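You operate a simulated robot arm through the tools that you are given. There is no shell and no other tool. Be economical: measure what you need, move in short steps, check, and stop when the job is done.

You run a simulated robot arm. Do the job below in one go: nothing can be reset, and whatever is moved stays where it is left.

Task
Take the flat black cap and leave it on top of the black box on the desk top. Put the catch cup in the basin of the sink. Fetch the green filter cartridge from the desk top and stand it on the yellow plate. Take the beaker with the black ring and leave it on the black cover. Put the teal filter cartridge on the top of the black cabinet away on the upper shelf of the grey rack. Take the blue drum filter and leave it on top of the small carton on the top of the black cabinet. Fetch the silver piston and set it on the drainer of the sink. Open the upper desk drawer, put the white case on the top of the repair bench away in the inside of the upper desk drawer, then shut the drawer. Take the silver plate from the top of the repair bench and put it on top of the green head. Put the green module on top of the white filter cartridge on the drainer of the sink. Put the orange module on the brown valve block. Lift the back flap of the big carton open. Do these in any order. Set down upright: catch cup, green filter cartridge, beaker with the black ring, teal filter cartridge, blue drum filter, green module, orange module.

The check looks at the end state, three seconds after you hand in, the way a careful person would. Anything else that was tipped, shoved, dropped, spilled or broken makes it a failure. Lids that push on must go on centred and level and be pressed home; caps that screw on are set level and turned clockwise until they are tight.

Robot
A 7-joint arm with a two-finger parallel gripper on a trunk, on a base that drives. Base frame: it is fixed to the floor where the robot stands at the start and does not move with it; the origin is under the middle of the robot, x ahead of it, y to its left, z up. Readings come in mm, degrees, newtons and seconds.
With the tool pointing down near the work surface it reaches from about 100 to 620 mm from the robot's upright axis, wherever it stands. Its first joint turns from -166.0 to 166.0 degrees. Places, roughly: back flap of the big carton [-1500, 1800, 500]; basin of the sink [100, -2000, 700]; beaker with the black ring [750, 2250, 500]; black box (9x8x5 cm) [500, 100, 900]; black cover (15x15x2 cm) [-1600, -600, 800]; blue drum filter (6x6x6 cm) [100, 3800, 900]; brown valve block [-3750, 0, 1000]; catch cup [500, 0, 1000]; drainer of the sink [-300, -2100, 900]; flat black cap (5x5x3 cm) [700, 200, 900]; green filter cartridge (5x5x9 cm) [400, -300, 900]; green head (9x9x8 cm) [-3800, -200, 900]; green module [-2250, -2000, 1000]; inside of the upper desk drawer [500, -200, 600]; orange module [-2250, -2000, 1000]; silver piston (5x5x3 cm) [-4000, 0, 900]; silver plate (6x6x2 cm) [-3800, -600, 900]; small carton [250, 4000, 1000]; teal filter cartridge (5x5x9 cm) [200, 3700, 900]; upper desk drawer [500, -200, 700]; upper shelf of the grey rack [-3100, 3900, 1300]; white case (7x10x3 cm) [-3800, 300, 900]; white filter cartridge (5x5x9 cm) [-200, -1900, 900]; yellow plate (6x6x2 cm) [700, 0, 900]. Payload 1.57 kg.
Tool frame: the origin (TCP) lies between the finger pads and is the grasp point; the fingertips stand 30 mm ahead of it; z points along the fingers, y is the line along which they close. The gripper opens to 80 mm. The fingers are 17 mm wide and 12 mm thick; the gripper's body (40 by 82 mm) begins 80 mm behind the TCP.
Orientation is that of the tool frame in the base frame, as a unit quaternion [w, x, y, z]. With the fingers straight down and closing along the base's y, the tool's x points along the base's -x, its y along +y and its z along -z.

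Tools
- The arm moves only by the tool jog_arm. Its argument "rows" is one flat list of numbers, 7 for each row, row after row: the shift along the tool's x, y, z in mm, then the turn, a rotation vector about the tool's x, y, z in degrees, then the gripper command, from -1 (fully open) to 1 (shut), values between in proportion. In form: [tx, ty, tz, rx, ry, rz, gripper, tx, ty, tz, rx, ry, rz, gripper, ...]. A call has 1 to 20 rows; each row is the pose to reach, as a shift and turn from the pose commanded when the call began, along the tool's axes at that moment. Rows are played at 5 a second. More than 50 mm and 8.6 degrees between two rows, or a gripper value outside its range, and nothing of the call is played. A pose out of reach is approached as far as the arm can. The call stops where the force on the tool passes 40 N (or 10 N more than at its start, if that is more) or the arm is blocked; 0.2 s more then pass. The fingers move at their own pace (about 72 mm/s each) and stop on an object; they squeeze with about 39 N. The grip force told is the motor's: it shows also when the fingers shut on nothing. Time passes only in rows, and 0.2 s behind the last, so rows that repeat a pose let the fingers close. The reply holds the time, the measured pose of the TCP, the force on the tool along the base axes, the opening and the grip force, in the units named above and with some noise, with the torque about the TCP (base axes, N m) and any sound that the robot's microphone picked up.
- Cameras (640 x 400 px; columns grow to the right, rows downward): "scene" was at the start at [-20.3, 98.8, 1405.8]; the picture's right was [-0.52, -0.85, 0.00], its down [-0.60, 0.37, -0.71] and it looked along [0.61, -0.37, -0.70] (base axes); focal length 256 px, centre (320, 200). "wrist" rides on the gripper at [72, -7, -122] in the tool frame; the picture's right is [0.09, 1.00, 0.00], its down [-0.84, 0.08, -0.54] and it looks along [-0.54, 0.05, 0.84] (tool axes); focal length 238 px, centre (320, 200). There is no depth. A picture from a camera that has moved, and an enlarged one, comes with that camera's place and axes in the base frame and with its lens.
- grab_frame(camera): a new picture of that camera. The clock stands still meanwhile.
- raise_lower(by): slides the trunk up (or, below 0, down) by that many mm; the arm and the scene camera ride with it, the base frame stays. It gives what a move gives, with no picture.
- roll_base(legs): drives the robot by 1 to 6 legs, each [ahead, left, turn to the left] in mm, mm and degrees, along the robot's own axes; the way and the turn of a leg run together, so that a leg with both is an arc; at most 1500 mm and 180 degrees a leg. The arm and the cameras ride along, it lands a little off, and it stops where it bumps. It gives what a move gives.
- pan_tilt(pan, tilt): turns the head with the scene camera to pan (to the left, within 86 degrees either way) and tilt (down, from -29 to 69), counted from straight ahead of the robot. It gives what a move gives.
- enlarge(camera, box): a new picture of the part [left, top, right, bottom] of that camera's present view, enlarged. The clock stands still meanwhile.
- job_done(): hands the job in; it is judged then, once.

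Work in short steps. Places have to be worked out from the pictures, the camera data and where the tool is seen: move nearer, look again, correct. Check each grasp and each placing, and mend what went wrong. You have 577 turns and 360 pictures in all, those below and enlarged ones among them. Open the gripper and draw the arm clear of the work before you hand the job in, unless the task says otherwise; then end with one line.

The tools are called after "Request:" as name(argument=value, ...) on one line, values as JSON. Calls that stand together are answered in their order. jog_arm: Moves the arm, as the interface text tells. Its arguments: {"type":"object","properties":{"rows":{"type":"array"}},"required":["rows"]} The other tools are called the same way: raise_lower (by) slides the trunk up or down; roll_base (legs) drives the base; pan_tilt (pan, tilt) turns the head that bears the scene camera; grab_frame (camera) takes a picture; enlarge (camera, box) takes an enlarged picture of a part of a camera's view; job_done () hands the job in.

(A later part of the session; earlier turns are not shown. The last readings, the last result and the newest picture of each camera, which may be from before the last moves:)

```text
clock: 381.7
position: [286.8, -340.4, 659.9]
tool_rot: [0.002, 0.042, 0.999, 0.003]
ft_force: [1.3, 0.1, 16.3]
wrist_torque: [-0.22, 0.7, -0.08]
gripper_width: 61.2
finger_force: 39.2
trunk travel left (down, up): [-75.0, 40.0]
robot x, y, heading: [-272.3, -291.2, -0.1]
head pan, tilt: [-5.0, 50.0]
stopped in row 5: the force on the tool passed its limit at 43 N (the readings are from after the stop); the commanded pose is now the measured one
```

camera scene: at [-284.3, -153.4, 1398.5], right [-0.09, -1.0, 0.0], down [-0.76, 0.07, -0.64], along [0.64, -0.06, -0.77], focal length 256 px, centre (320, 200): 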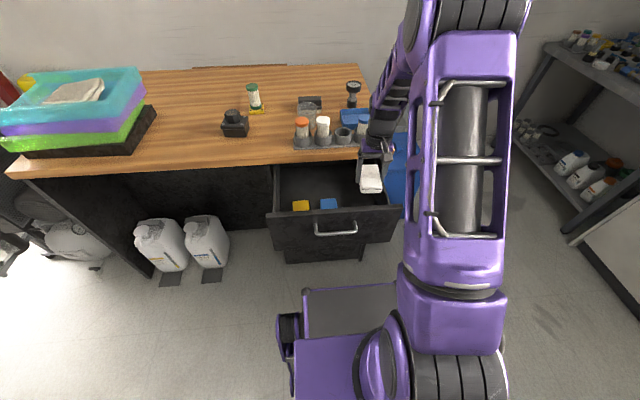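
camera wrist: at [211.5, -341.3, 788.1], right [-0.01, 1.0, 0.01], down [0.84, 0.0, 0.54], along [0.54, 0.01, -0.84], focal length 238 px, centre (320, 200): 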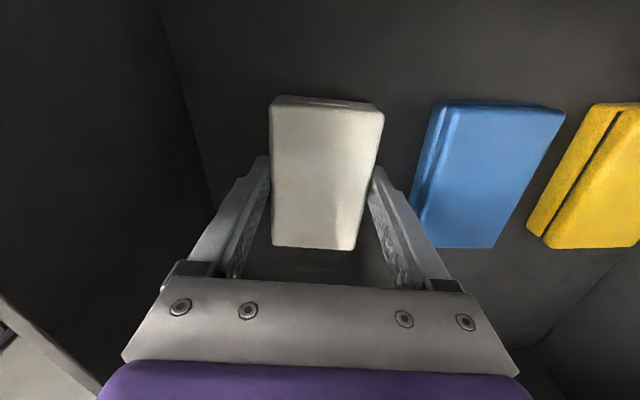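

Floor contact. Relax, open, withdraw.

Request:
jog_arm(rows=[0, 0, -1.5, 0, 0, 0, 1, 0, 0, -1.5, 0, 0, 0, 0.1, 0, 0, -1.5, 0, 0, 0, -0.7, 0, 0, -4, 0, 0, 0, -0.8, 0, 0, -45, 0, 0, 0, -0.8, 0, 0, -90, 0, 0, 0, -0.8, 0, 0, -135, 0, 0, 0, -0.8, 0, 0, -180, 0, 0, 0, -0.8, 0, 0, -225, 0, 0, 0, -0.8, 0, 0, -270, 0, 0, 0, -0.8])

Request:
grab_frame(camera="wrist")

Request:
grab_frame(camera="scene")

```text
clock: 383.9
position: [283.9, -342.3, 928.9]
tool_rot: [0.0, 0.042, 0.999, 0.003]
ft_force: [0.3, -0.5, 0.5]
wrist_torque: [0.0, -0.02, -0.01]
gripper_width: 72.0
finger_force: 0.1
trunk travel left (down, up): [-75.0, 40.0]
robot x, y, heading: [-272.3, -290.1, -0.2]
head pan, tilt: [-5.0, 50.0]
```

```text
229 pictures are left
camera wrist: at [212.9, -343.3, 1050.0], right [-0.01, 1.0, 0.0], down [0.84, 0.0, 0.54], along [0.54, 0.01, -0.84], focal length 238 px, centre (320, 200)
```

wrist: 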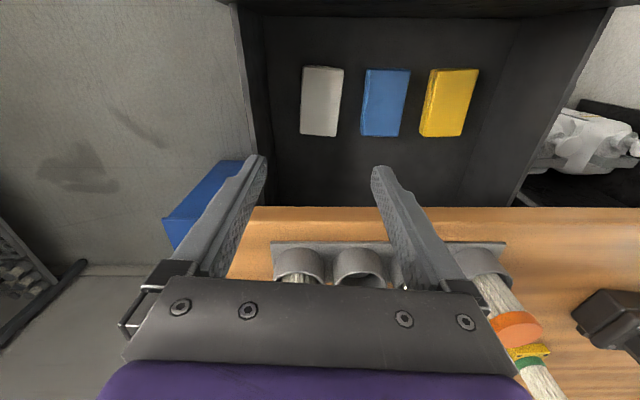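

```text
228 pictures are left
camera scene: at [-284.1, -153.4, 1398.4], right [-0.09, -1.0, 0.0], down [-0.76, 0.07, -0.64], along [0.64, -0.06, -0.77], focal length 256 px, centre (320, 200)
```

scene: 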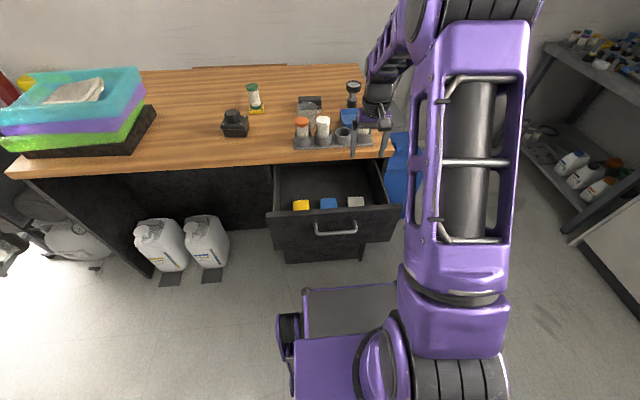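

The white case lies in the drawer. Now I shut it: tool horizontal, fingers closed, pushing the panel centre. First reposition and pitch the tool forward.

Request:
roll_base(legs=[[-30, 0, 0]])

Request:
jog_arm(rows=[30, 8, 0, 0, 0, 0, 0, 60, 16, 0, 0, 0, 0, 1, 90, 30, 0, 0, -8, 0, 1, 120, 45, 0, 0, -16, 0, 1, 150, 60, 0, 0, -24, 0, 1, 180, 75, 0, 0, -32, 0, 1, 192, 86, 10, 0, -40, 0, 1, 192, 86, 20, 0, -48, 0, 1, 192, 86, 40, 0, -56, 0, 1, 192, 86, 60, 0, -64, 0, 1, 192, 86, 90, 0, -72, 0, 1, 192, 86, 120, 0, -80, 0, 1, 192, 86, 150, 0, -88, 0, 1, 192, 86, 170, 0, -90, 0, 1])

Request:
grab_frame(camera="scene")

```text
clock: 384.8
position: [255.0, -343.6, 928.8]
tool_rot: [0.0, 0.043, 0.999, 0.003]
ft_force: [-0.1, -0.7, -0.2]
wrist_torque: [0.03, 0.01, 0.02]
gripper_width: 71.8
finger_force: 0.1
trunk travel left (down, up): [-75.0, 40.0]
robot x, y, heading: [-304.6, -285.9, -0.2]
head pan, tilt: [-5.0, 50.0]
```

```text
clock: 387.8
position: [73.1, -239.0, 759.0]
tool_rot: [0.709, 0.032, 0.704, -0.028]
ft_force: [-0.3, 0.2, 0.2]
wrist_torque: [-0.01, 0.0, 0.03]
gripper_width: 0.0
finger_force: 21.1
out of reach, approached as far as the arm can: row 6, 7, 8, 9, 10, 11, 12
trunk travel left (down, up): [-75.0, 40.0]
robot x, y, heading: [-301.3, -287.6, -0.1]
head pan, tilt: [-5.0, 50.0]
```

```text
227 pictures are left
camera scene: at [-314.1, -153.4, 1398.5], right [-0.09, -1.0, 0.0], down [-0.76, 0.07, -0.64], along [0.64, -0.06, -0.77], focal length 256 px, centre (320, 200)
```

scene: 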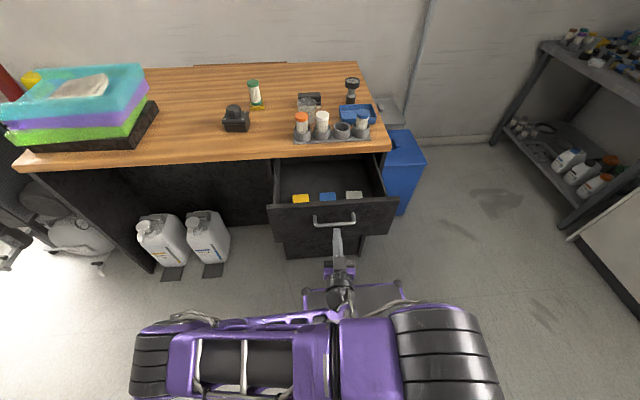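

Tool is right at the handle. Lower 45 mm to push the panel below the bar, and advance to contact.

Request:
jog_arm(rows=[25, 0, 0, 0, 0, 0, 1, 46, 0, 0, 0, 0, 0, 1, 46, 0, 15, 0, 0, 0, 1, 46, 0, 35, 0, 0, 0, 1])

Request:
enlarge(camera="scene", box=[240, 150, 440, 275])

```text
clock: 388.8
position: [105.9, -242.0, 712.8]
tool_rot: [0.706, 0.032, 0.707, -0.029]
ft_force: [0.7, 0.0, 0.4]
wrist_torque: [0.04, -0.02, -0.02]
gripper_width: 0.0
finger_force: 21.6
trunk travel left (down, up): [-75.0, 40.0]
robot x, y, heading: [-301.2, -289.3, -0.2]
head pan, tilt: [-5.0, 50.0]
```

```text
3.20 times, centred on (340, 212) of scene
camera zoom: at [-314.1, -153.3, 1398.4], right [-0.09, -1.0, 0.0], down [-0.76, 0.07, -0.64], along [0.64, -0.06, -0.77], focal length 819 px, centre (256, 160)
```

zoom: 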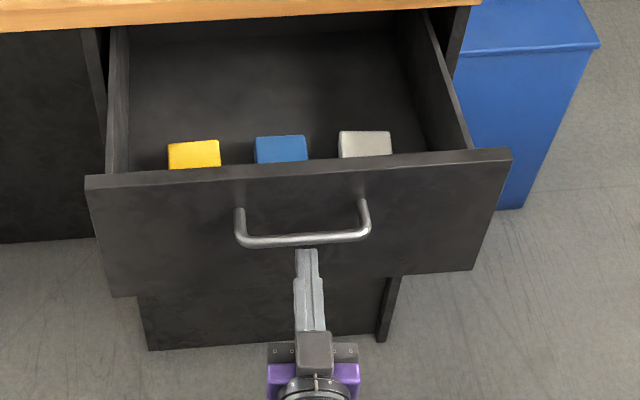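

Tips are just under the bar at the panel. I push forward with the base in steps.

Request:
roll_base(legs=[[60, 0, 0], [110, 0, 0]])

Request:
enlarge(camera="scene", box=[240, 150, 440, 275])

```text
clock: 390.5
position: [274.5, -242.8, 712.1]
tool_rot: [0.706, 0.032, 0.706, -0.028]
ft_force: [-1.1, 0.0, 0.3]
wrist_torque: [0.02, 0.0, 0.01]
gripper_width: 0.0
finger_force: 22.0
trunk travel left (down, up): [-75.0, 40.0]
robot x, y, heading: [-132.6, -290.3, -0.0]
head pan, tilt: [-5.0, 50.0]
```

```text
3.20 times, centred on (340, 212) of scene
camera zoom: at [-145.6, -153.6, 1398.4], right [-0.09, -1.0, 0.0], down [-0.76, 0.07, -0.64], along [0.64, -0.06, -0.77], focal length 819 px, centre (256, 160)
```

zoom: 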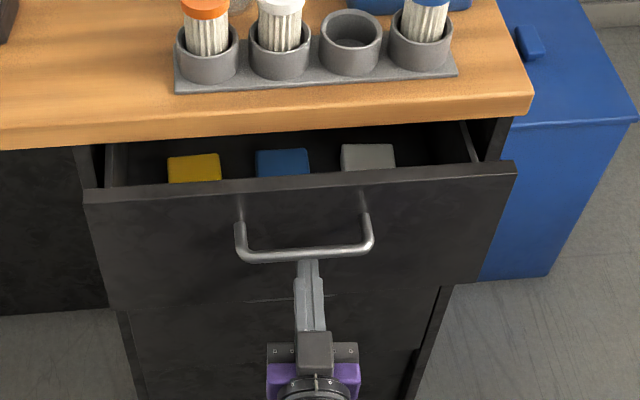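

It slides in nicely; some 70 mm remain. Push on with the arm until it stops.

Request:
jog_arm(rows=[0, 0, 20, 0, 0, 0, 1, 0, 0, 40, 0, 0, 0, 1, 0, 0, 55, 0, 0, 0, 1, 0, 0, 65, 0, 0, 0, 1, 0, 0, 70, 0, 0, 0, 1, 0, 0, 75, 0, 0, 0, 1, 0, 0, 80, 0, 0, 0, 1, 0, 0, 85, 0, 0, 0, 1, 0, 0, 90, 0, 0, 0, 1])

Request:
enlarge(camera="scene", box=[240, 150, 440, 275])

```text
clock: 392.4
position: [356.1, -249.7, 713.6]
tool_rot: [0.706, 0.03, 0.707, -0.028]
ft_force: [-15.3, 2.6, 7.9]
wrist_torque: [0.06, -0.29, 0.22]
gripper_width: 0.0
finger_force: 21.4
trunk travel left (down, up): [-75.0, 40.0]
robot x, y, heading: [-131.0, -288.7, -0.2]
head pan, tilt: [-5.0, 50.0]
stopped in row 9: the force on the tool passed its limit at 49 N (the readings are from after the stop); the commanded pose is now the measured one
```

```text
3.20 times, centred on (340, 212) of scene
camera zoom: at [-147.8, -153.4, 1398.6], right [-0.09, -1.0, 0.0], down [-0.76, 0.07, -0.64], along [0.64, -0.06, -0.77], focal length 819 px, centre (256, 160)
```

zoom: 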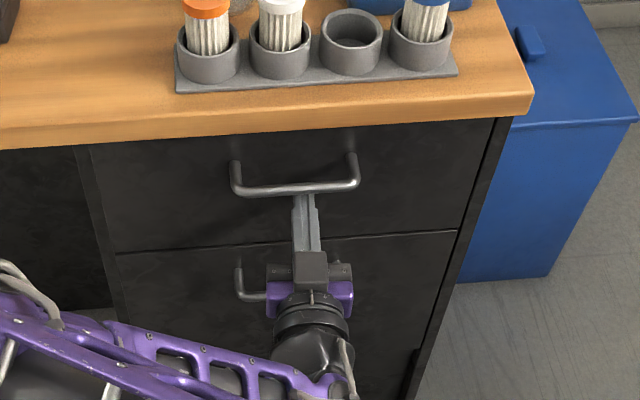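

Drawer is shut flush. Back away and bring the tool upright again.

Request:
roll_base(legs=[[-80, 0, 0]])

Request:
jog_arm(rows=[-20, 0, 0, 0, 8.2, 0, 0, -60, 0, -10, 0, 16.4, 0, -1, -100, 0, -20, 0, 24.6, 0, -1, -140, 0, -30, 0, 32.8, 0, -1, -180, 0, -40, 0, 41, 0, -1, -220, 0, -50, 0, 49.2, 0, -1, -260, 0, -50, 0, 57.4, 0, -1, -300, 0, -50, 0, 65.6, 0, -1, -335, 0, -50, 0, 73.8, 0, -1, -360, 0, -50, 0, 82, 0, -1, -370, 0, -50, 0, 90, 0, -1])

Request:
grab_frame(camera="scene")

```text
clock: 393.5
position: [277.4, -250.1, 712.0]
tool_rot: [0.705, 0.031, 0.708, -0.028]
ft_force: [0.2, 0.5, -0.1]
wrist_torque: [0.0, 0.0, -0.01]
gripper_width: 0.0
finger_force: 21.3
trunk travel left (down, up): [-75.0, 40.0]
robot x, y, heading: [-214.1, -289.0, -0.2]
head pan, tilt: [-5.0, 50.0]
```

```text
clock: 395.9
position: [229.3, -247.3, 1082.8]
tool_rot: [-0.001, 0.043, 0.999, 0.002]
ft_force: [1.1, 0.2, -0.7]
wrist_torque: [0.03, -0.03, 0.0]
gripper_width: 80.0
finger_force: 0.1
trunk travel left (down, up): [-75.0, 40.0]
robot x, y, heading: [-210.5, -287.2, -0.4]
head pan, tilt: [-5.0, 50.0]
```

```text
223 pictures are left
camera scene: at [-226.2, -153.5, 1398.4], right [-0.09, -1.0, 0.0], down [-0.76, 0.07, -0.64], along [0.64, -0.06, -0.77], focal length 256 px, centre (320, 200)
```

scene: 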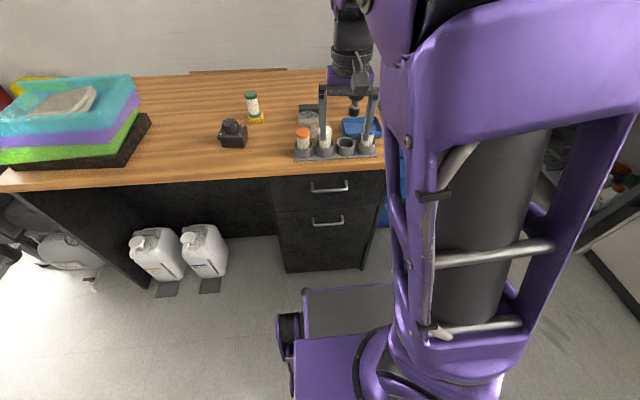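

All well on the desk. Turn left, and drive along the free corridor toward the beaker.

Request:
roll_base(legs=[[0, 0, 90.3], [0, -230, 0], [1200, 0, 0]])

Request:
pan_tilt(pan=-20, tilt=35)

Request:
grab_frame(camera="scene")

```text
clock: 408.4
position: [-9.4, 1360.3, 1080.6]
tool_rot: [-0.002, -0.673, 0.739, 0.0]
ft_force: [0.1, 0.3, -0.8]
wrist_torque: [0.0, 0.0, 0.05]
gripper_width: 80.0
finger_force: 0.0
trunk travel left (down, up): [-75.0, 40.0]
robot x, y, heading: [26.0, 914.9, 89.4]
head pan, tilt: [-5.0, 50.0]
```

```text
clock: 409.2
position: [-10.1, 1359.8, 1081.1]
tool_rot: [-0.003, -0.673, 0.739, 0.0]
ft_force: [-0.7, 0.0, 0.5]
wrist_torque: [-0.02, 0.0, -0.01]
gripper_width: 80.1
finger_force: 0.0
trunk travel left (down, up): [-75.0, 40.0]
robot x, y, heading: [27.1, 914.5, 89.6]
head pan, tilt: [-20.0, 35.0]
```

```text
222 pictures are left
camera scene: at [-84.1, 912.0, 1420.1], right [0.94, -0.35, 0.0], down [-0.2, -0.54, -0.82], along [0.29, 0.77, -0.57], focal length 256 px, centre (320, 200)
```

scene: 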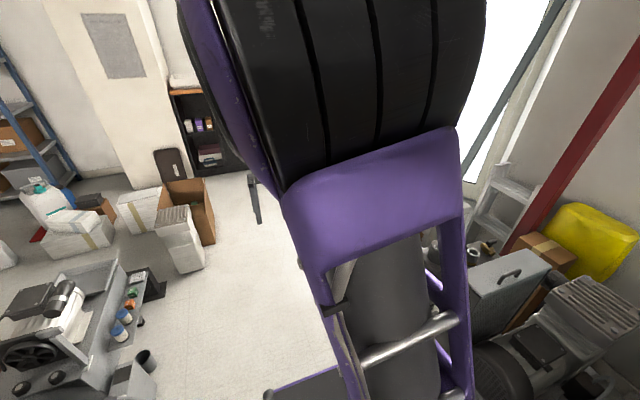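

The arm hides the view; pan further right.

Request:
pan_tilt(pan=-70, tilt=30)

Request:
grab_frame(camera="scene")

Request:
grab_frame(camera="wrist")

```text
clock: 410.3
position: [-9.5, 1359.8, 1081.2]
tool_rot: [-0.002, -0.672, 0.74, 0.001]
ft_force: [-0.1, 0.0, -0.1]
wrist_torque: [-0.02, -0.03, 0.02]
gripper_width: 80.1
finger_force: 0.0
trunk travel left (down, up): [-75.0, 40.0]
robot x, y, heading: [25.3, 917.9, 89.4]
head pan, tilt: [-70.0, 30.0]
```

```text
221 pictures are left
camera scene: at [-32.3, 866.1, 1428.0], right [0.4, -0.92, 0.0], down [-0.46, -0.2, -0.87], along [0.79, 0.35, -0.5], focal length 256 px, centre (320, 200)
```

scene: 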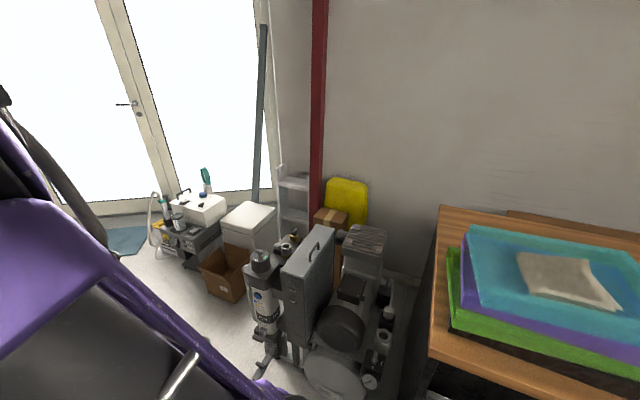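

```text
220 pictures are left
camera wrist: at [-9.2, 1288.0, 1202.5], right [-1.0, 0.0, 0.0], down [0.0, 0.84, 0.54], along [0.0, 0.54, -0.84], focal length 238 px, centre (320, 200)
```

wrist: 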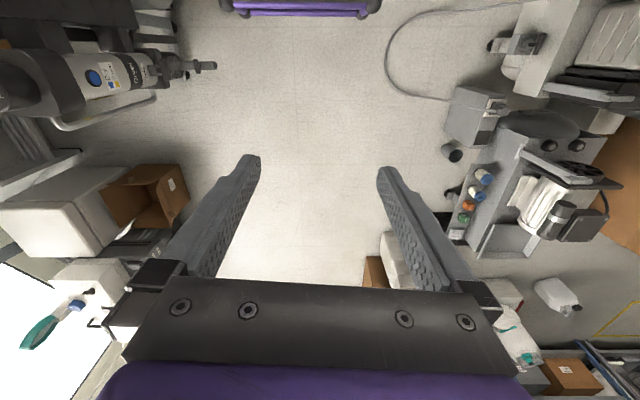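

Zoom on the white machine by the door.

Request:
enlarge(camera="scene", box=[130, 160, 290, 280])

```text
3.33 times, centred on (210, 220) of scene
camera zoom: at [-32.3, 866.1, 1428.0], right [0.4, -0.92, 0.0], down [-0.46, -0.2, -0.87], along [0.79, 0.35, -0.5], focal length 854 px, centre (687, 133)
```

zoom: 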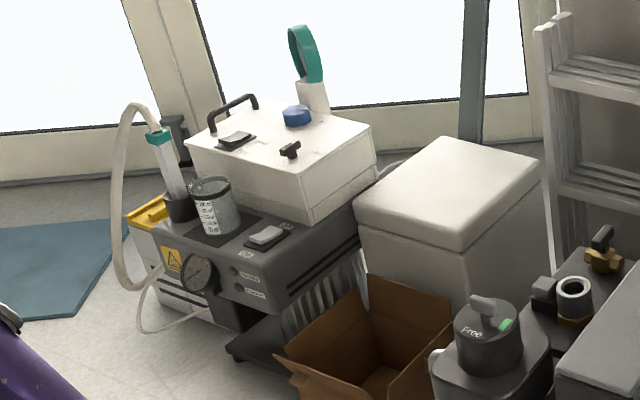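

The beaker with black ring stands on the low machine's deck near (790,2200). I drive ahead for a nearer look.

Request:
roll_base(legs=[[900, 0, 0]])

Request:
grab_frame(camera="scene")

```text
clock: 415.1
position: [-2.8, 2268.6, 1080.5]
tool_rot: [-0.003, -0.674, 0.739, 0.001]
ft_force: [0.6, -1.3, 0.1]
wrist_torque: [0.0, -0.02, -0.01]
gripper_width: 80.1
finger_force: 0.0
trunk travel left (down, up): [-75.0, 40.0]
robot x, y, heading: [35.8, 1827.4, 89.6]
head pan, tilt: [-70.0, 30.0]
```

```text
218 pictures are left
camera scene: at [-23.2, 1775.1, 1428.7], right [0.41, -0.91, 0.0], down [-0.45, -0.2, -0.87], along [0.8, 0.35, -0.49], focal length 256 px, centre (320, 200)
```

scene: 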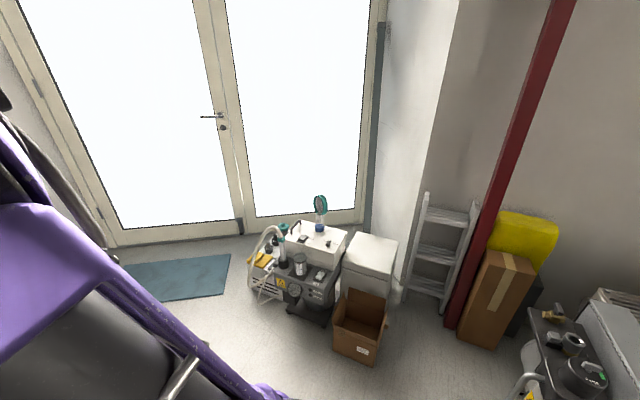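

Request:
enlarge(camera="scene", box=[230, 190, 400, 370])

```text
2.22 times, centred on (315, 280) of scene
camera zoom: at [-23.2, 1775.1, 1428.7], right [0.41, -0.91, 0.0], down [-0.45, -0.2, -0.87], along [0.8, 0.35, -0.49], focal length 569 px, centre (331, 22)
```

zoom: 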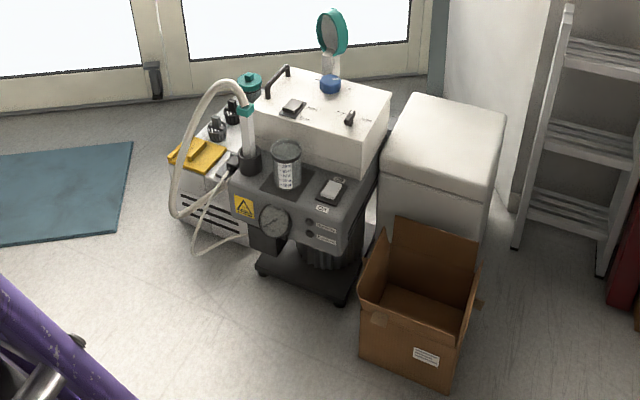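

The machine's front faces −x. I turn right to heading 0, sidestep to y≈2276 and approach.

Request:
roll_base(legs=[[0, 0, -89.6], [0, 440, 0], [310, 0, 0]])

Request:
pan_tilt(pan=0, tilt=55)

Request:
grab_frame(camera="scene")

Request:
grab_frame(camera="wrist")

```text
clock: 425.5
position: [785.3, 2299.2, 1081.2]
tool_rot: [-0.001, 0.046, 0.999, 0.002]
ft_force: [-0.6, -0.4, -0.5]
wrist_torque: [0.0, 0.03, -0.03]
gripper_width: 79.9
finger_force: 0.1
trunk travel left (down, up): [-75.0, 40.0]
robot x, y, heading: [344.9, 2262.6, -0.7]
head pan, tilt: [-70.0, 30.0]
```

```text
clock: 426.9
position: [786.9, 2298.8, 1081.5]
tool_rot: [-0.001, 0.047, 0.999, 0.001]
ft_force: [0.4, -0.5, -0.9]
wrist_torque: [-0.03, 0.02, 0.01]
gripper_width: 79.8
finger_force: 0.1
trunk travel left (down, up): [-75.0, 40.0]
robot x, y, heading: [343.3, 2264.4, -0.6]
head pan, tilt: [0.0, 55.0]
```

```text
216 pictures are left
camera scene: at [327.4, 2403.4, 1391.9], right [-0.01, -1.0, 0.0], down [-0.82, 0.01, -0.57], along [0.57, -0.01, -0.82], focal length 256 px, centre (320, 200)
```

scene: 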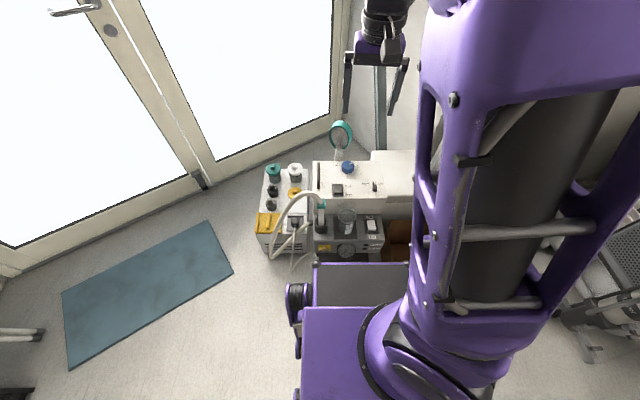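

```text
215 pictures are left
camera wrist: at [714.8, 2298.6, 1202.5], right [0.0, 1.0, 0.0], down [0.84, 0.0, 0.54], along [0.54, 0.0, -0.84], focal length 238 px, centre (320, 200)
```

wrist: 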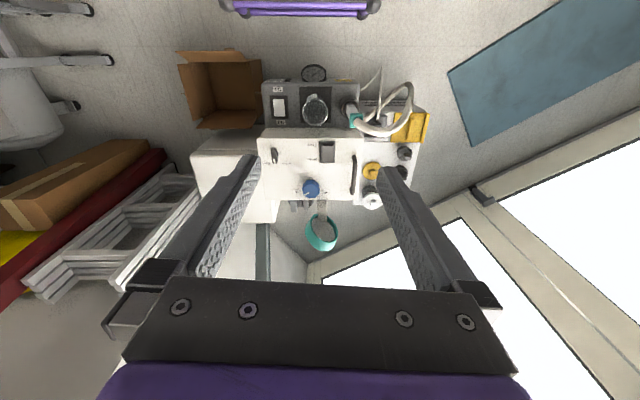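

Beaker ≈(849,2286), rim z≈525. I lower the arm above it for a closer look at its neighbours.

Request:
jog_arm(rows=[-20, -5, 30, 0, 0, 0, -1, -40, -10, 70, 0, 0, 0, -1, -60, -12, 110, 0, 0, 0, -1, -62, -12, 155, 0, 0, 0, -1, -62, -12, 200, 0, 0, 0, -1, -62, -12, 245, 0, 0, 0, -1, -62, -12, 290, 0, 0, 0, -1])

Request:
grab_frame(camera="wrist")

Request:
enlarge(camera="scene", box=[250, 110, 410, 270])

```text
clock: 428.5
position: [848.0, 2282.5, 791.7]
tool_rot: [-0.001, 0.047, 0.999, 0.002]
ft_force: [-0.7, -0.6, 0.1]
wrist_torque: [-0.03, 0.01, 0.04]
gripper_width: 80.1
finger_force: 0.0
trunk travel left (down, up): [-75.0, 40.0]
robot x, y, heading: [348.2, 2262.6, -0.5]
head pan, tilt: [0.0, 55.0]
```

```text
214 pictures are left
camera wrist: at [775.2, 2282.6, 912.0], right [0.0, 1.0, 0.0], down [0.84, 0.0, 0.54], along [0.54, 0.0, -0.84], focal length 238 px, centre (320, 200)
```

wrist: 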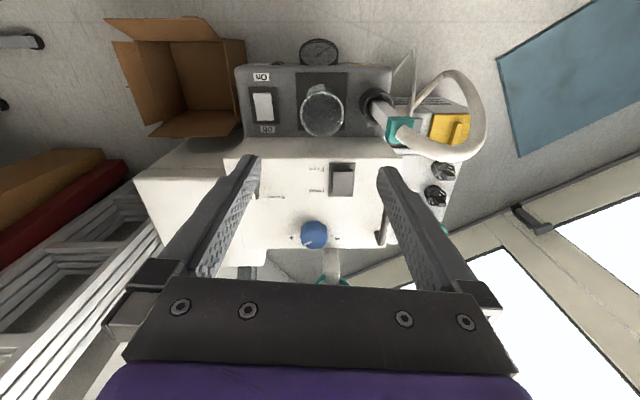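

```text
2.50 times, centred on (330, 190) of scene
camera zoom: at [327.2, 2403.4, 1392.0], right [-0.01, -1.0, 0.0], down [-0.82, 0.01, -0.57], along [0.57, -0.01, -0.82], focal length 640 px, centre (295, 225)
```

zoom: 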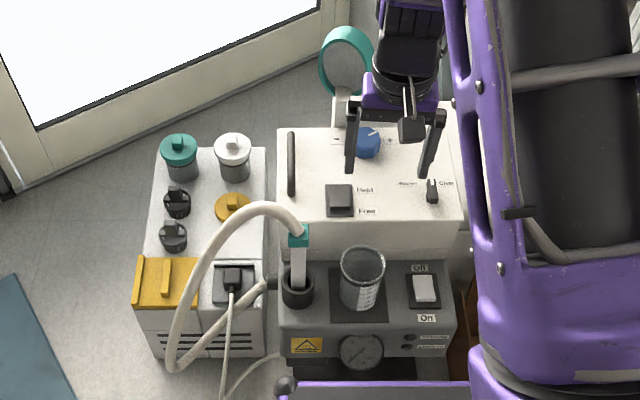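

Rim centre (862,2286), z≈517, ~70 mm wide; fingers fit between it and the hose holder. I descend to just above the rim.

Request:
jog_arm(rows=[-13, 5, 45, 0, 0, 0, -1, -13, 5, 90, 0, 0, 0, -1, -13, 5, 135, 0, 0, 0, -1, -13, 5, 180, 0, 0, 0, -1, -13, 5, 215, 0, 0, 0, -1])

Request:
grab_frame(camera="wrist")

Request:
enlarge(camera="scene", box=[250, 110, 410, 270])

```text
clock: 429.7
position: [859.7, 2285.3, 577.1]
tool_rot: [-0.002, 0.046, 0.999, 0.002]
ft_force: [-1.2, 0.5, 0.3]
wrist_torque: [-0.01, -0.03, 0.0]
gripper_width: 80.2
finger_force: 0.2
trunk travel left (down, up): [-75.0, 40.0]
robot x, y, heading: [341.0, 2260.7, -0.5]
head pan, tilt: [0.0, 55.0]
```

```text
212 pictures are left
camera wrist: at [788.3, 2286.0, 697.6], right [0.0, 1.0, 0.0], down [0.84, 0.0, 0.54], along [0.54, 0.0, -0.84], focal length 238 px, centre (320, 200)
```

wrist: 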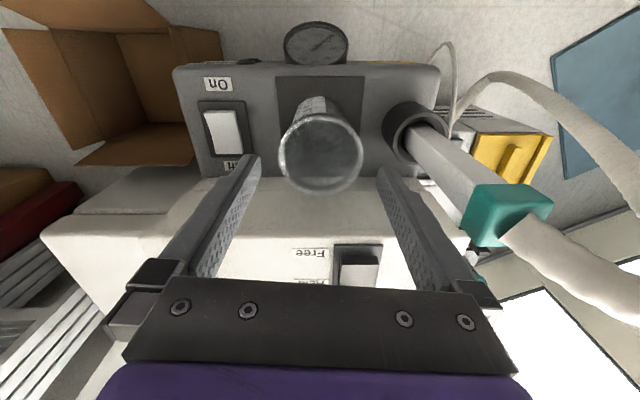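

```text
2.50 times, centred on (330, 190) of scene
camera zoom: at [327.2, 2403.5, 1392.0], right [-0.01, -1.0, 0.0], down [-0.82, 0.01, -0.57], along [0.57, -0.01, -0.82], focal length 640 px, centre (295, 225)
```

zoom: 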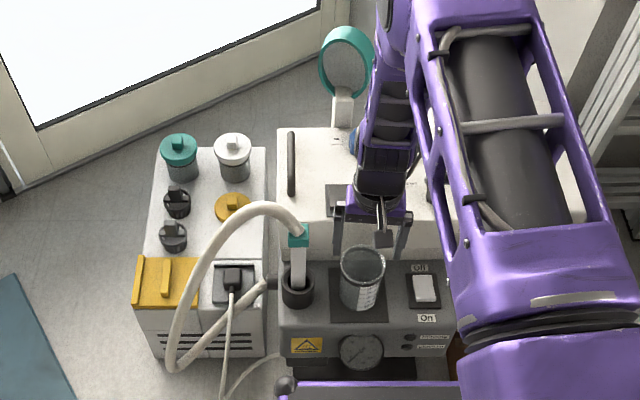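

Well lined up (y within 1.5 mm); white box is 80 mm behind. Descend around the beaker.

Request:
jog_arm(rows=[2, 1.5, 20, 0, 0, 0, -1, 2, 1.5, 45, 0, 0, 0, -1])

Request:
grab_frame(camera="wrist")

```text
clock: 430.3
position: [858.2, 2287.0, 531.9]
tool_rot: [-0.001, 0.046, 0.999, 0.002]
ft_force: [0.6, 0.3, 0.0]
wrist_torque: [-0.04, -0.03, -0.01]
gripper_width: 80.0
finger_force: 0.0
trunk travel left (down, up): [-75.0, 40.0]
robot x, y, heading: [344.3, 2263.3, -0.7]
head pan, tilt: [0.0, 55.0]
```

```text
210 pictures are left
camera wrist: at [786.0, 2287.9, 652.8], right [0.0, 1.0, 0.0], down [0.84, 0.0, 0.54], along [0.54, 0.0, -0.84], focal length 238 px, centre (320, 200)
```

wrist: 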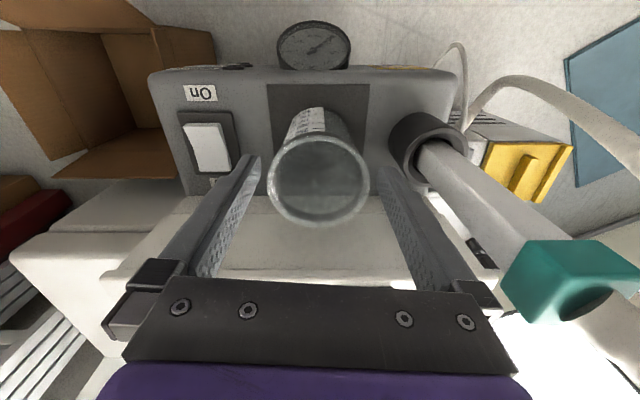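

Rim fits centrally between the fingertips. Descend and close.

Request:
jog_arm(rows=[-2, 0.5, 20, 0, 0, 0, -1, -2, 0.5, 40, 0, 0, 0, -1, -2, 0.5, 52, 0, 0, 0, -1, -2, 0.5, 52, 0, 0, 0, 1, -2, 0.5, 52, 0, 0, 0, 1, -2, 0.5, 52, 0, 0, 0, 1])

Request:
grab_frame(camera="wrist")

```text
clock: 431.7
position: [856.6, 2289.0, 478.4]
tool_rot: [-0.003, 0.047, 0.999, 0.001]
ft_force: [-6.8, 2.3, -0.1]
wrist_torque: [-0.07, -0.22, 0.02]
gripper_width: 0.0
finger_force: 18.3
trunk travel left (down, up): [-75.0, 40.0]
robot x, y, heading: [343.6, 2263.2, -0.5]
head pan, tilt: [0.0, 55.0]
```

```text
209 pictures are left
camera wrist: at [785.7, 2289.5, 600.0], right [0.0, 1.0, 0.0], down [0.84, 0.0, 0.54], along [0.54, 0.0, -0.84], focal length 238 px, centre (320, 200)
```

wrist: 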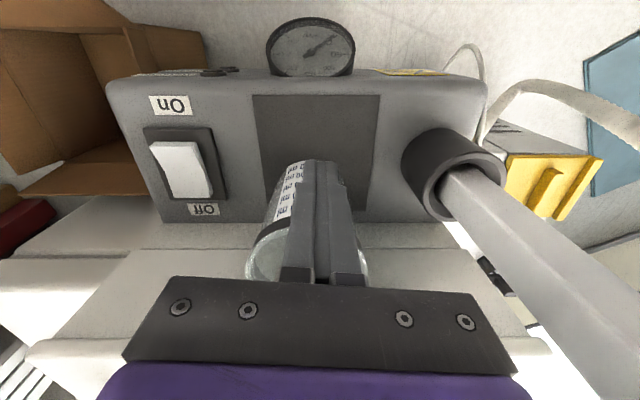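

The fingers closed in front of the beaker: it stands farther back than judged. I move straight back away from it before opening and look.

Request:
jog_arm(rows=[15, -1.5, 0, 0, 0, 0, 1, 40, -4, 0, 0, 0, 0, 1])

Request:
grab_frame(camera="wrist")

Request:
enlarge(camera="scene", box=[250, 110, 410, 270])

```text
clock: 432.3
position: [819.1, 2288.0, 478.5]
tool_rot: [0.0, 0.045, 0.999, 0.002]
ft_force: [0.6, -0.5, 0.5]
wrist_torque: [0.0, -0.03, -0.01]
gripper_width: 0.0
finger_force: 21.3
trunk travel left (down, up): [-75.0, 40.0]
robot x, y, heading: [344.7, 2261.2, -0.8]
head pan, tilt: [0.0, 55.0]
```

```text
208 pictures are left
camera wrist: at [747.2, 2288.4, 600.4], right [0.0, 1.0, 0.0], down [0.84, 0.0, 0.54], along [0.54, 0.0, -0.84], focal length 238 px, centre (320, 200)
```

wrist: 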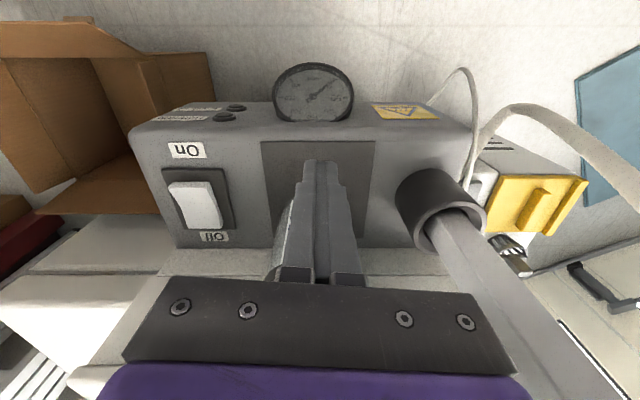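

```text
2.50 times, centred on (330, 190) of scene
camera zoom: at [327.5, 2403.5, 1391.9], right [-0.01, -1.0, 0.0], down [-0.82, 0.01, -0.57], along [0.57, -0.01, -0.82], focal length 640 px, centre (295, 225)
```

zoom: 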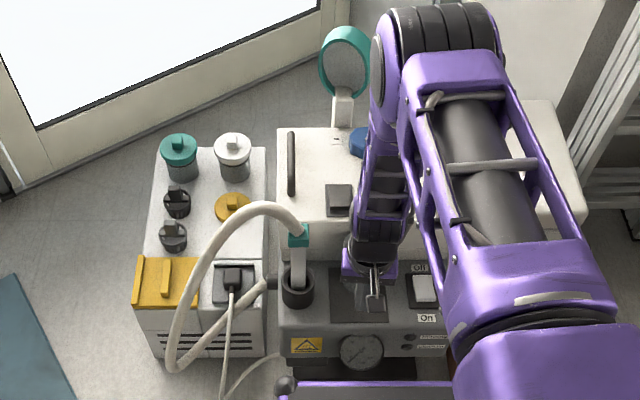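

Rise to see how the beaker stands now.

Request:
jog_arm(rows=[0, 0, -40, 0, 0, 0, 1, 0, 0, -80, 0, 0, 0, 1, 0, 0, -120, 0, 0, 0, 0, 0, 0, -160, 0, 0, 0, -1])

Request:
grab_frame(camera="wrist")

Request:
enlarge(camera="scene", box=[250, 110, 410, 270])

```text
clock: 433.3
position: [818.6, 2288.7, 639.9]
tool_rot: [-0.002, 0.047, 0.999, 0.002]
ft_force: [1.3, 0.6, -0.3]
wrist_torque: [0.03, 0.01, 0.0]
gripper_width: 77.7
finger_force: 0.1
trunk travel left (down, up): [-75.0, 40.0]
robot x, y, heading: [345.4, 2264.0, -0.5]
head pan, tilt: [0.0, 55.0]
```

```text
206 pictures are left
camera wrist: at [746.3, 2288.0, 760.8], right [0.0, 1.0, 0.0], down [0.84, 0.0, 0.54], along [0.54, 0.0, -0.84], focal length 238 px, centre (320, 200)
```

wrist: 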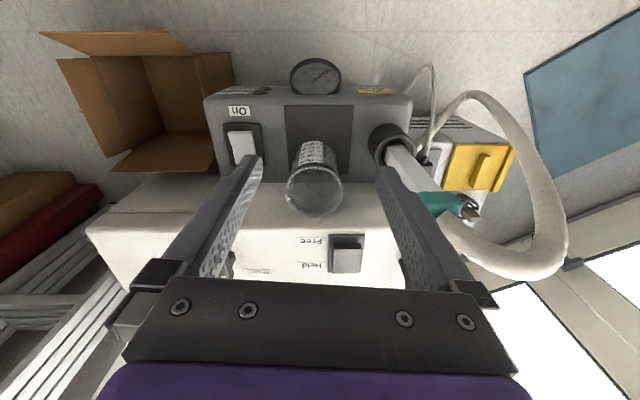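

```text
2.50 times, centred on (330, 190) of scene
camera zoom: at [327.6, 2403.5, 1391.8], right [-0.01, -1.0, 0.0], down [-0.82, 0.01, -0.57], along [0.57, -0.01, -0.82], focal length 640 px, centre (295, 225)
```

zoom: 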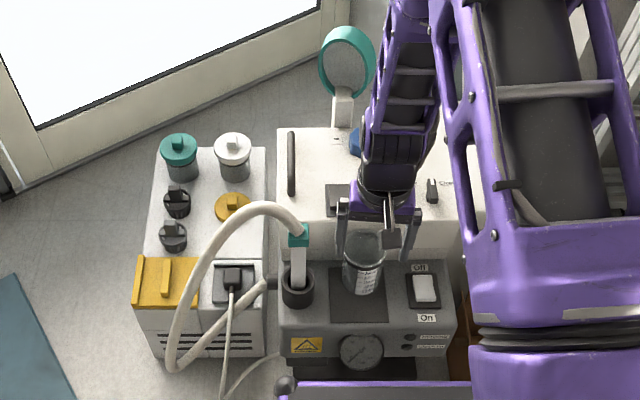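

It stands upright, only slid back to about (893,2282). I move over that point and check before descending.

Request:
jog_arm(rows=[-38, 0, 0, 0, 0, 0, -1, -76, 0.5, 0, 0, 0, 0, -1, -76, 0.5, 40, 0, 0, 0, -1, -76, 0.5, 75, 0, 0, 0, -1])

Request:
grab_frame(camera="wrist")

```text
clock: 434.3
position: [893.6, 2280.6, 562.7]
tool_rot: [-0.002, 0.047, 0.999, 0.002]
ft_force: [0.2, -0.2, 0.8]
wrist_torque: [0.01, 0.01, -0.02]
gripper_width: 79.8
finger_force: 0.0
trunk travel left (down, up): [-75.0, 40.0]
robot x, y, heading: [345.9, 2261.6, -0.7]
head pan, tilt: [0.0, 55.0]
```

```text
204 pictures are left
camera wrist: at [823.0, 2281.3, 684.6], right [0.0, 1.0, 0.0], down [0.84, 0.0, 0.54], along [0.54, 0.0, -0.84], focal length 238 px, centre (320, 200)
```

wrist: 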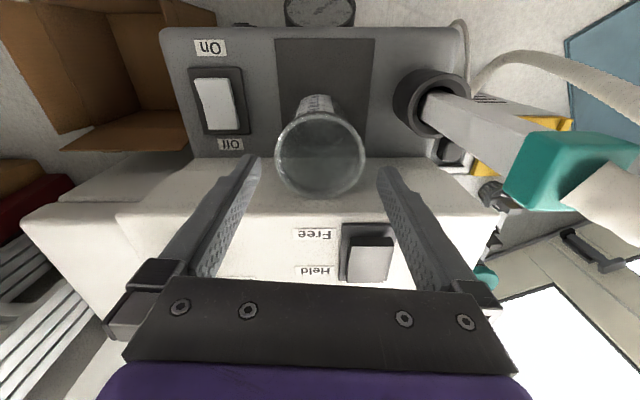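

Rim centre ≈(896,2281.5). Small correction, descend around it; check once more before closing.

Request:
jog_arm(rows=[-3.5, 1.5, 25, 0, 0, 0, -1, -3.5, 1.5, 50, 0, 0, 0, -1, -3.5, 1.5, 75, 0, 0, 0, -1, -3.5, 1.5, 90, 0, 0, 0, -1])

Request:
grab_frame(camera="wrist")

```text
clock: 435.3
position: [897.2, 2282.3, 473.5]
tool_rot: [-0.002, 0.046, 0.999, 0.002]
ft_force: [1.0, 0.7, -0.1]
wrist_torque: [0.0, -0.02, 0.01]
gripper_width: 80.0
finger_force: 0.0
trunk travel left (down, up): [-75.0, 40.0]
robot x, y, heading: [347.5, 2263.0, -0.4]
head pan, tilt: [0.0, 55.0]
```

```text
203 pictures are left
camera wrist: at [826.0, 2282.7, 594.4], right [0.0, 1.0, 0.0], down [0.84, 0.0, 0.54], along [0.54, 0.0, -0.84], focal length 238 px, centre (320, 200)
```

wrist: 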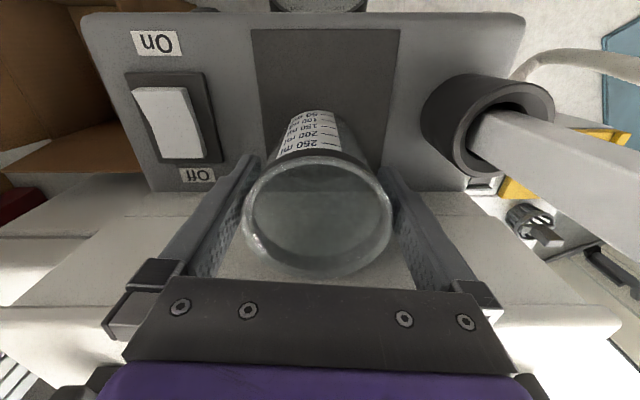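

Good: rim centre within a few mm of the tool axis. Shift 4 mm back and close.

Request:
jog_arm(rows=[4, 0, 0, 0, 0, 0, -1, 4, 0, 0, 0, 0, 0, 1, 4, 0, 0, 0, 0, 0, 1, 4, 0, 0, 0, 0, 0, 1])

Request:
grab_frame(camera="wrist")

```text
clock: 436.3
position: [894.2, 2283.8, 473.2]
tool_rot: [-0.002, 0.047, 0.999, 0.002]
ft_force: [0.9, -1.5, 0.9]
wrist_torque: [0.02, 0.02, -0.05]
gripper_width: 72.0
finger_force: 39.1
trunk travel left (down, up): [-75.0, 40.0]
robot x, y, heading: [346.1, 2264.4, -0.8]
head pan, tilt: [0.0, 55.0]
```

```text
202 pictures are left
camera wrist: at [822.3, 2283.4, 595.1], right [0.0, 1.0, 0.0], down [0.84, 0.0, 0.54], along [0.54, 0.0, -0.84], focal length 238 px, centre (320, 200)
```

wrist: 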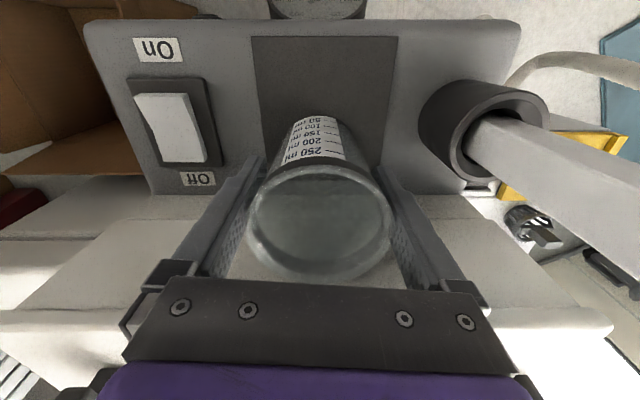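

Gripped at 72 mm. Lift straight up slowly.

Request:
jog_arm(rows=[0, 0, -20, 0, 0, 0, 1, 0, 0, -50, 0, 0, 0, 1, 0, 0, -90, 0, 0, 0, 1, 0, 0, -135, 0, 0, 0, 1, 0, 0, -180, 0, 0, 0, 1, 0, 0, -225, 0, 0, 0, 1, 0, 0, -270, 0, 0, 0, 1, 0, 0, -315, 0, 0, 0, 1, 0, 0, -360, 0, 0, 0, 1, 0, 0, -405, 0, 0, 0, 1, 0, 0, -450, 0, 0, 0, 1, 0, 0, -495, 0, 0, 0, 1, 0, 0, -540, 0, 0, 0, 1, 0, 0, -580, 0, 0, 0, 1])

Request:
grab_frame(camera="scene")

```text
clock: 439.3
position: [896.5, 2282.2, 1053.9]
tool_rot: [-0.002, 0.046, 0.999, 0.002]
ft_force: [0.1, 0.3, -0.6]
wrist_torque: [-0.01, 0.0, 0.0]
gripper_width: 68.0
finger_force: 39.4
trunk travel left (down, up): [-75.0, 40.0]
robot x, y, heading: [340.4, 2263.7, -0.6]
head pan, tilt: [0.0, 55.0]
```

```text
201 pictures are left
camera scene: at [327.5, 2403.5, 1391.9], right [-0.01, -1.0, 0.0], down [-0.82, 0.01, -0.57], along [0.57, -0.01, -0.82], focal length 256 px, centre (320, 200)
```

scene: 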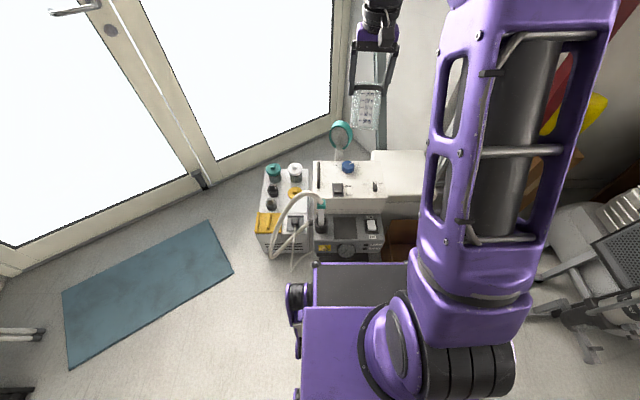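

The grip width went from 72 to 68; check how the beaker sits in the grip.

Request:
grab_frame(camera="wrist")

Request:
enlarge(camera="scene", box=[330, 0, 430, 150])

```text
200 pictures are left
camera wrist: at [823.8, 2282.0, 1174.6], right [0.0, 1.0, 0.0], down [0.84, 0.0, 0.54], along [0.54, 0.0, -0.84], focal length 238 px, centre (320, 200)
```

wrist: 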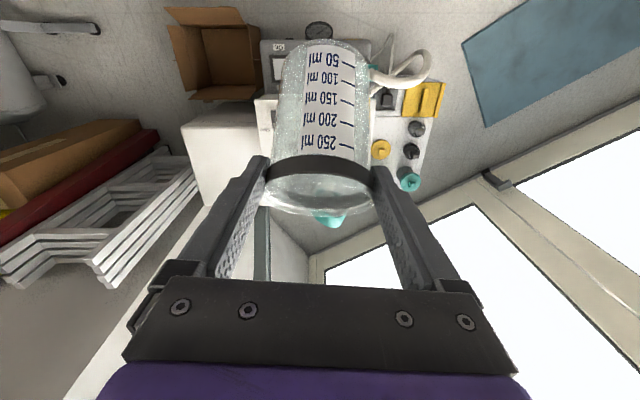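

```text
2.67 times, centred on (380, 75) of scene
camera zoom: at [327.5, 2403.5, 1391.9], right [-0.01, -1.0, 0.0], down [-0.82, 0.01, -0.57], along [0.57, -0.01, -0.82], focal length 683 px, centre (160, 533)
```

zoom: 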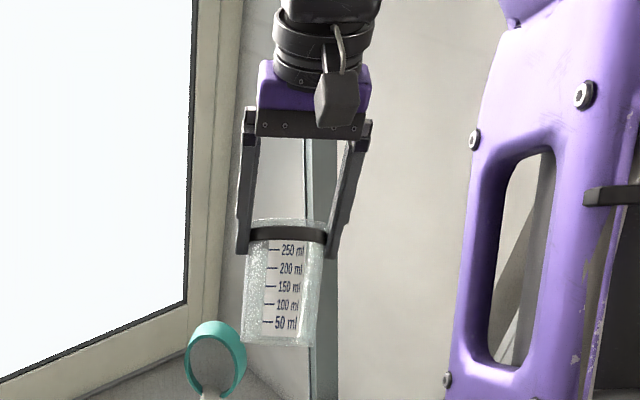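

The beaker has slipped ~25 mm and hangs on the fingertips at the ring. I set it back down at once to grip it lower.

Request:
jog_arm(rows=[0, 0, 10, 0, 0, 0, 1, 0, 0, 30, 0, 0, 0, 1, 0, 0, 60, 0, 0, 0, 1, 0, 0, 95, 0, 0, 0, 1, 0, 0, 130, 0, 0, 0, 1, 0, 0, 165, 0, 0, 0, 1, 0, 0, 200, 0, 0, 0, 1, 0, 0, 235, 0, 0, 0, 1, 0, 0, 270, 0, 0, 0, 1, 0, 0, 305, 0, 0, 0, 1, 0, 0, 340, 0, 0, 0, 1, 0, 0, 375, 0, 0, 0, 1, 0, 0, 410, 0, 0, 0, 1, 0, 0, 445, 0, 0, 0, 1, 0, 0, 475, 0, 0, 0, 1, 0, 0, 495, 0, 0, 0, 1, 0, 0, 510, 0, 0, 0, 1])

Request:
grab_frame(camera="wrist")

Request:
enlarge(camera="scene", box=[280, 150, 420, 270])

```text
clock: 442.9
position: [895.4, 2283.0, 544.9]
tool_rot: [-0.001, 0.046, 0.999, 0.001]
ft_force: [0.2, -0.1, -0.5]
wrist_torque: [0.01, -0.02, 0.02]
gripper_width: 68.1
finger_force: 38.9
trunk travel left (down, up): [-75.0, 40.0]
robot x, y, heading: [345.1, 2263.1, -0.7]
head pan, tilt: [0.0, 55.0]
```

```text
198 pictures are left
camera wrist: at [822.7, 2282.9, 665.0], right [0.0, 1.0, 0.0], down [0.84, 0.0, 0.54], along [0.54, 0.0, -0.84], focal length 238 px, centre (320, 200)
```

wrist: 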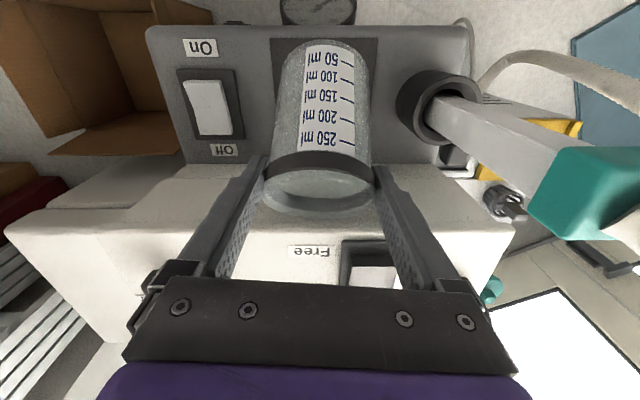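

```text
3.33 times, centred on (350, 210) of scene
camera zoom: at [327.5, 2403.5, 1391.8], right [-0.01, -1.0, 0.0], down [-0.82, 0.01, -0.57], along [0.57, -0.01, -0.82], focal length 854 px, centre (220, 167)
```

zoom: 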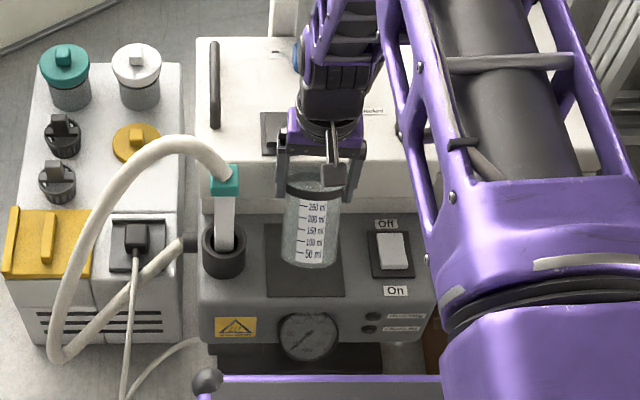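

No further slip. Creep down to the deck.

Request:
jog_arm(rows=[0, 0, 10, 0, 0, 0, 1, 0, 0, 20, 0, 0, 0, 1, 0, 0, 28, 0, 0, 0, 1, 0, 0, 34, 0, 0, 0, 1, 0, 0, 38, 0, 0, 0, 1, 0, 0, 42, 0, 0, 0, 1, 0, 0, 45, 0, 0, 0, 1, 0, 0, 48, 0, 0, 0, 1, 0, 0, 51, 0, 0, 0, 1, 0, 0, 54, 0, 0, 0, 1])

```text
clock: 444.3
position: [897.5, 2282.9, 508.8]
tool_rot: [0.002, 0.045, 0.999, 0.001]
ft_force: [-9.4, 0.1, 25.9]
wrist_torque: [0.01, 0.84, 0.13]
gripper_width: 67.9
finger_force: 38.7
trunk travel left (down, up): [-75.0, 40.0]
robot x, y, heading: [341.8, 2265.5, -0.5]
head pan, tilt: [0.0, 55.0]
stopped in row 6: the force on the tool passed its limit at 46 N (the readings are from after the stop); the commanded pose is now the measured one
```

On the deck. Open, lower the hand to grip the body well below the ring, and close.

Request:
jog_arm(rows=[0, 0, -2, 0, 0, 0, 1, 0, 0, -2, 0, 0, 0, 0, 0, 0, -2, 0, 0, 0, -1, 0, 0, -2, 0, 0, 0, -1])

Request:
grab_frame(camera="wrist")

```text
clock: 445.3
position: [898.8, 2283.5, 507.5]
tool_rot: [0.003, 0.047, 0.999, 0.002]
ft_force: [-0.2, 0.3, 0.7]
wrist_torque: [-0.01, -0.02, 0.01]
gripper_width: 80.1
finger_force: 0.1
trunk travel left (down, up): [-75.0, 40.0]
robot x, y, heading: [345.1, 2263.8, -0.7]
head pan, tilt: [0.0, 55.0]
```

```text
196 pictures are left
camera wrist: at [825.4, 2283.2, 628.7], right [0.0, 1.0, 0.0], down [0.84, 0.0, 0.55], along [0.55, 0.0, -0.84], focal length 238 px, centre (320, 200)
```

wrist: 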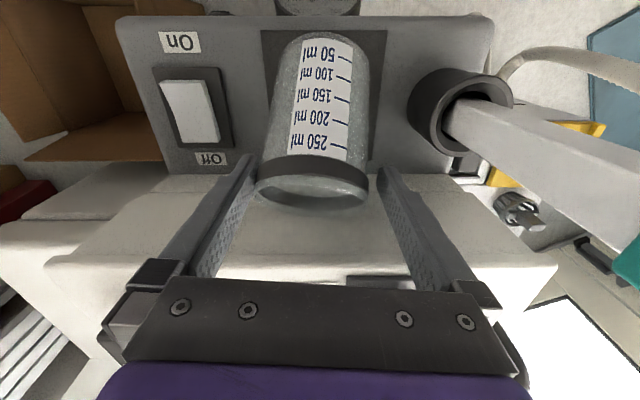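

The beaker looks tilted back. Check with the scene view.

Request:
enlarge(camera="scene", box=[300, 180, 400, 260])

```text
5.00 times, centred on (350, 220) of scene
camera zoom: at [327.5, 2403.4, 1391.8], right [-0.01, -1.0, 0.0], down [-0.82, 0.01, -0.57], along [0.57, -0.01, -0.82], focal length 1280 px, centre (170, 100)
```

zoom: 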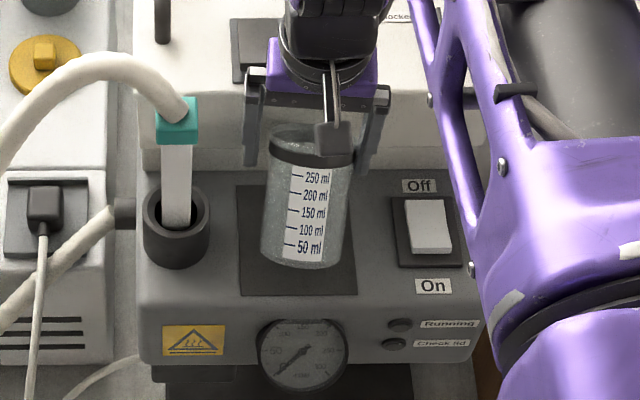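

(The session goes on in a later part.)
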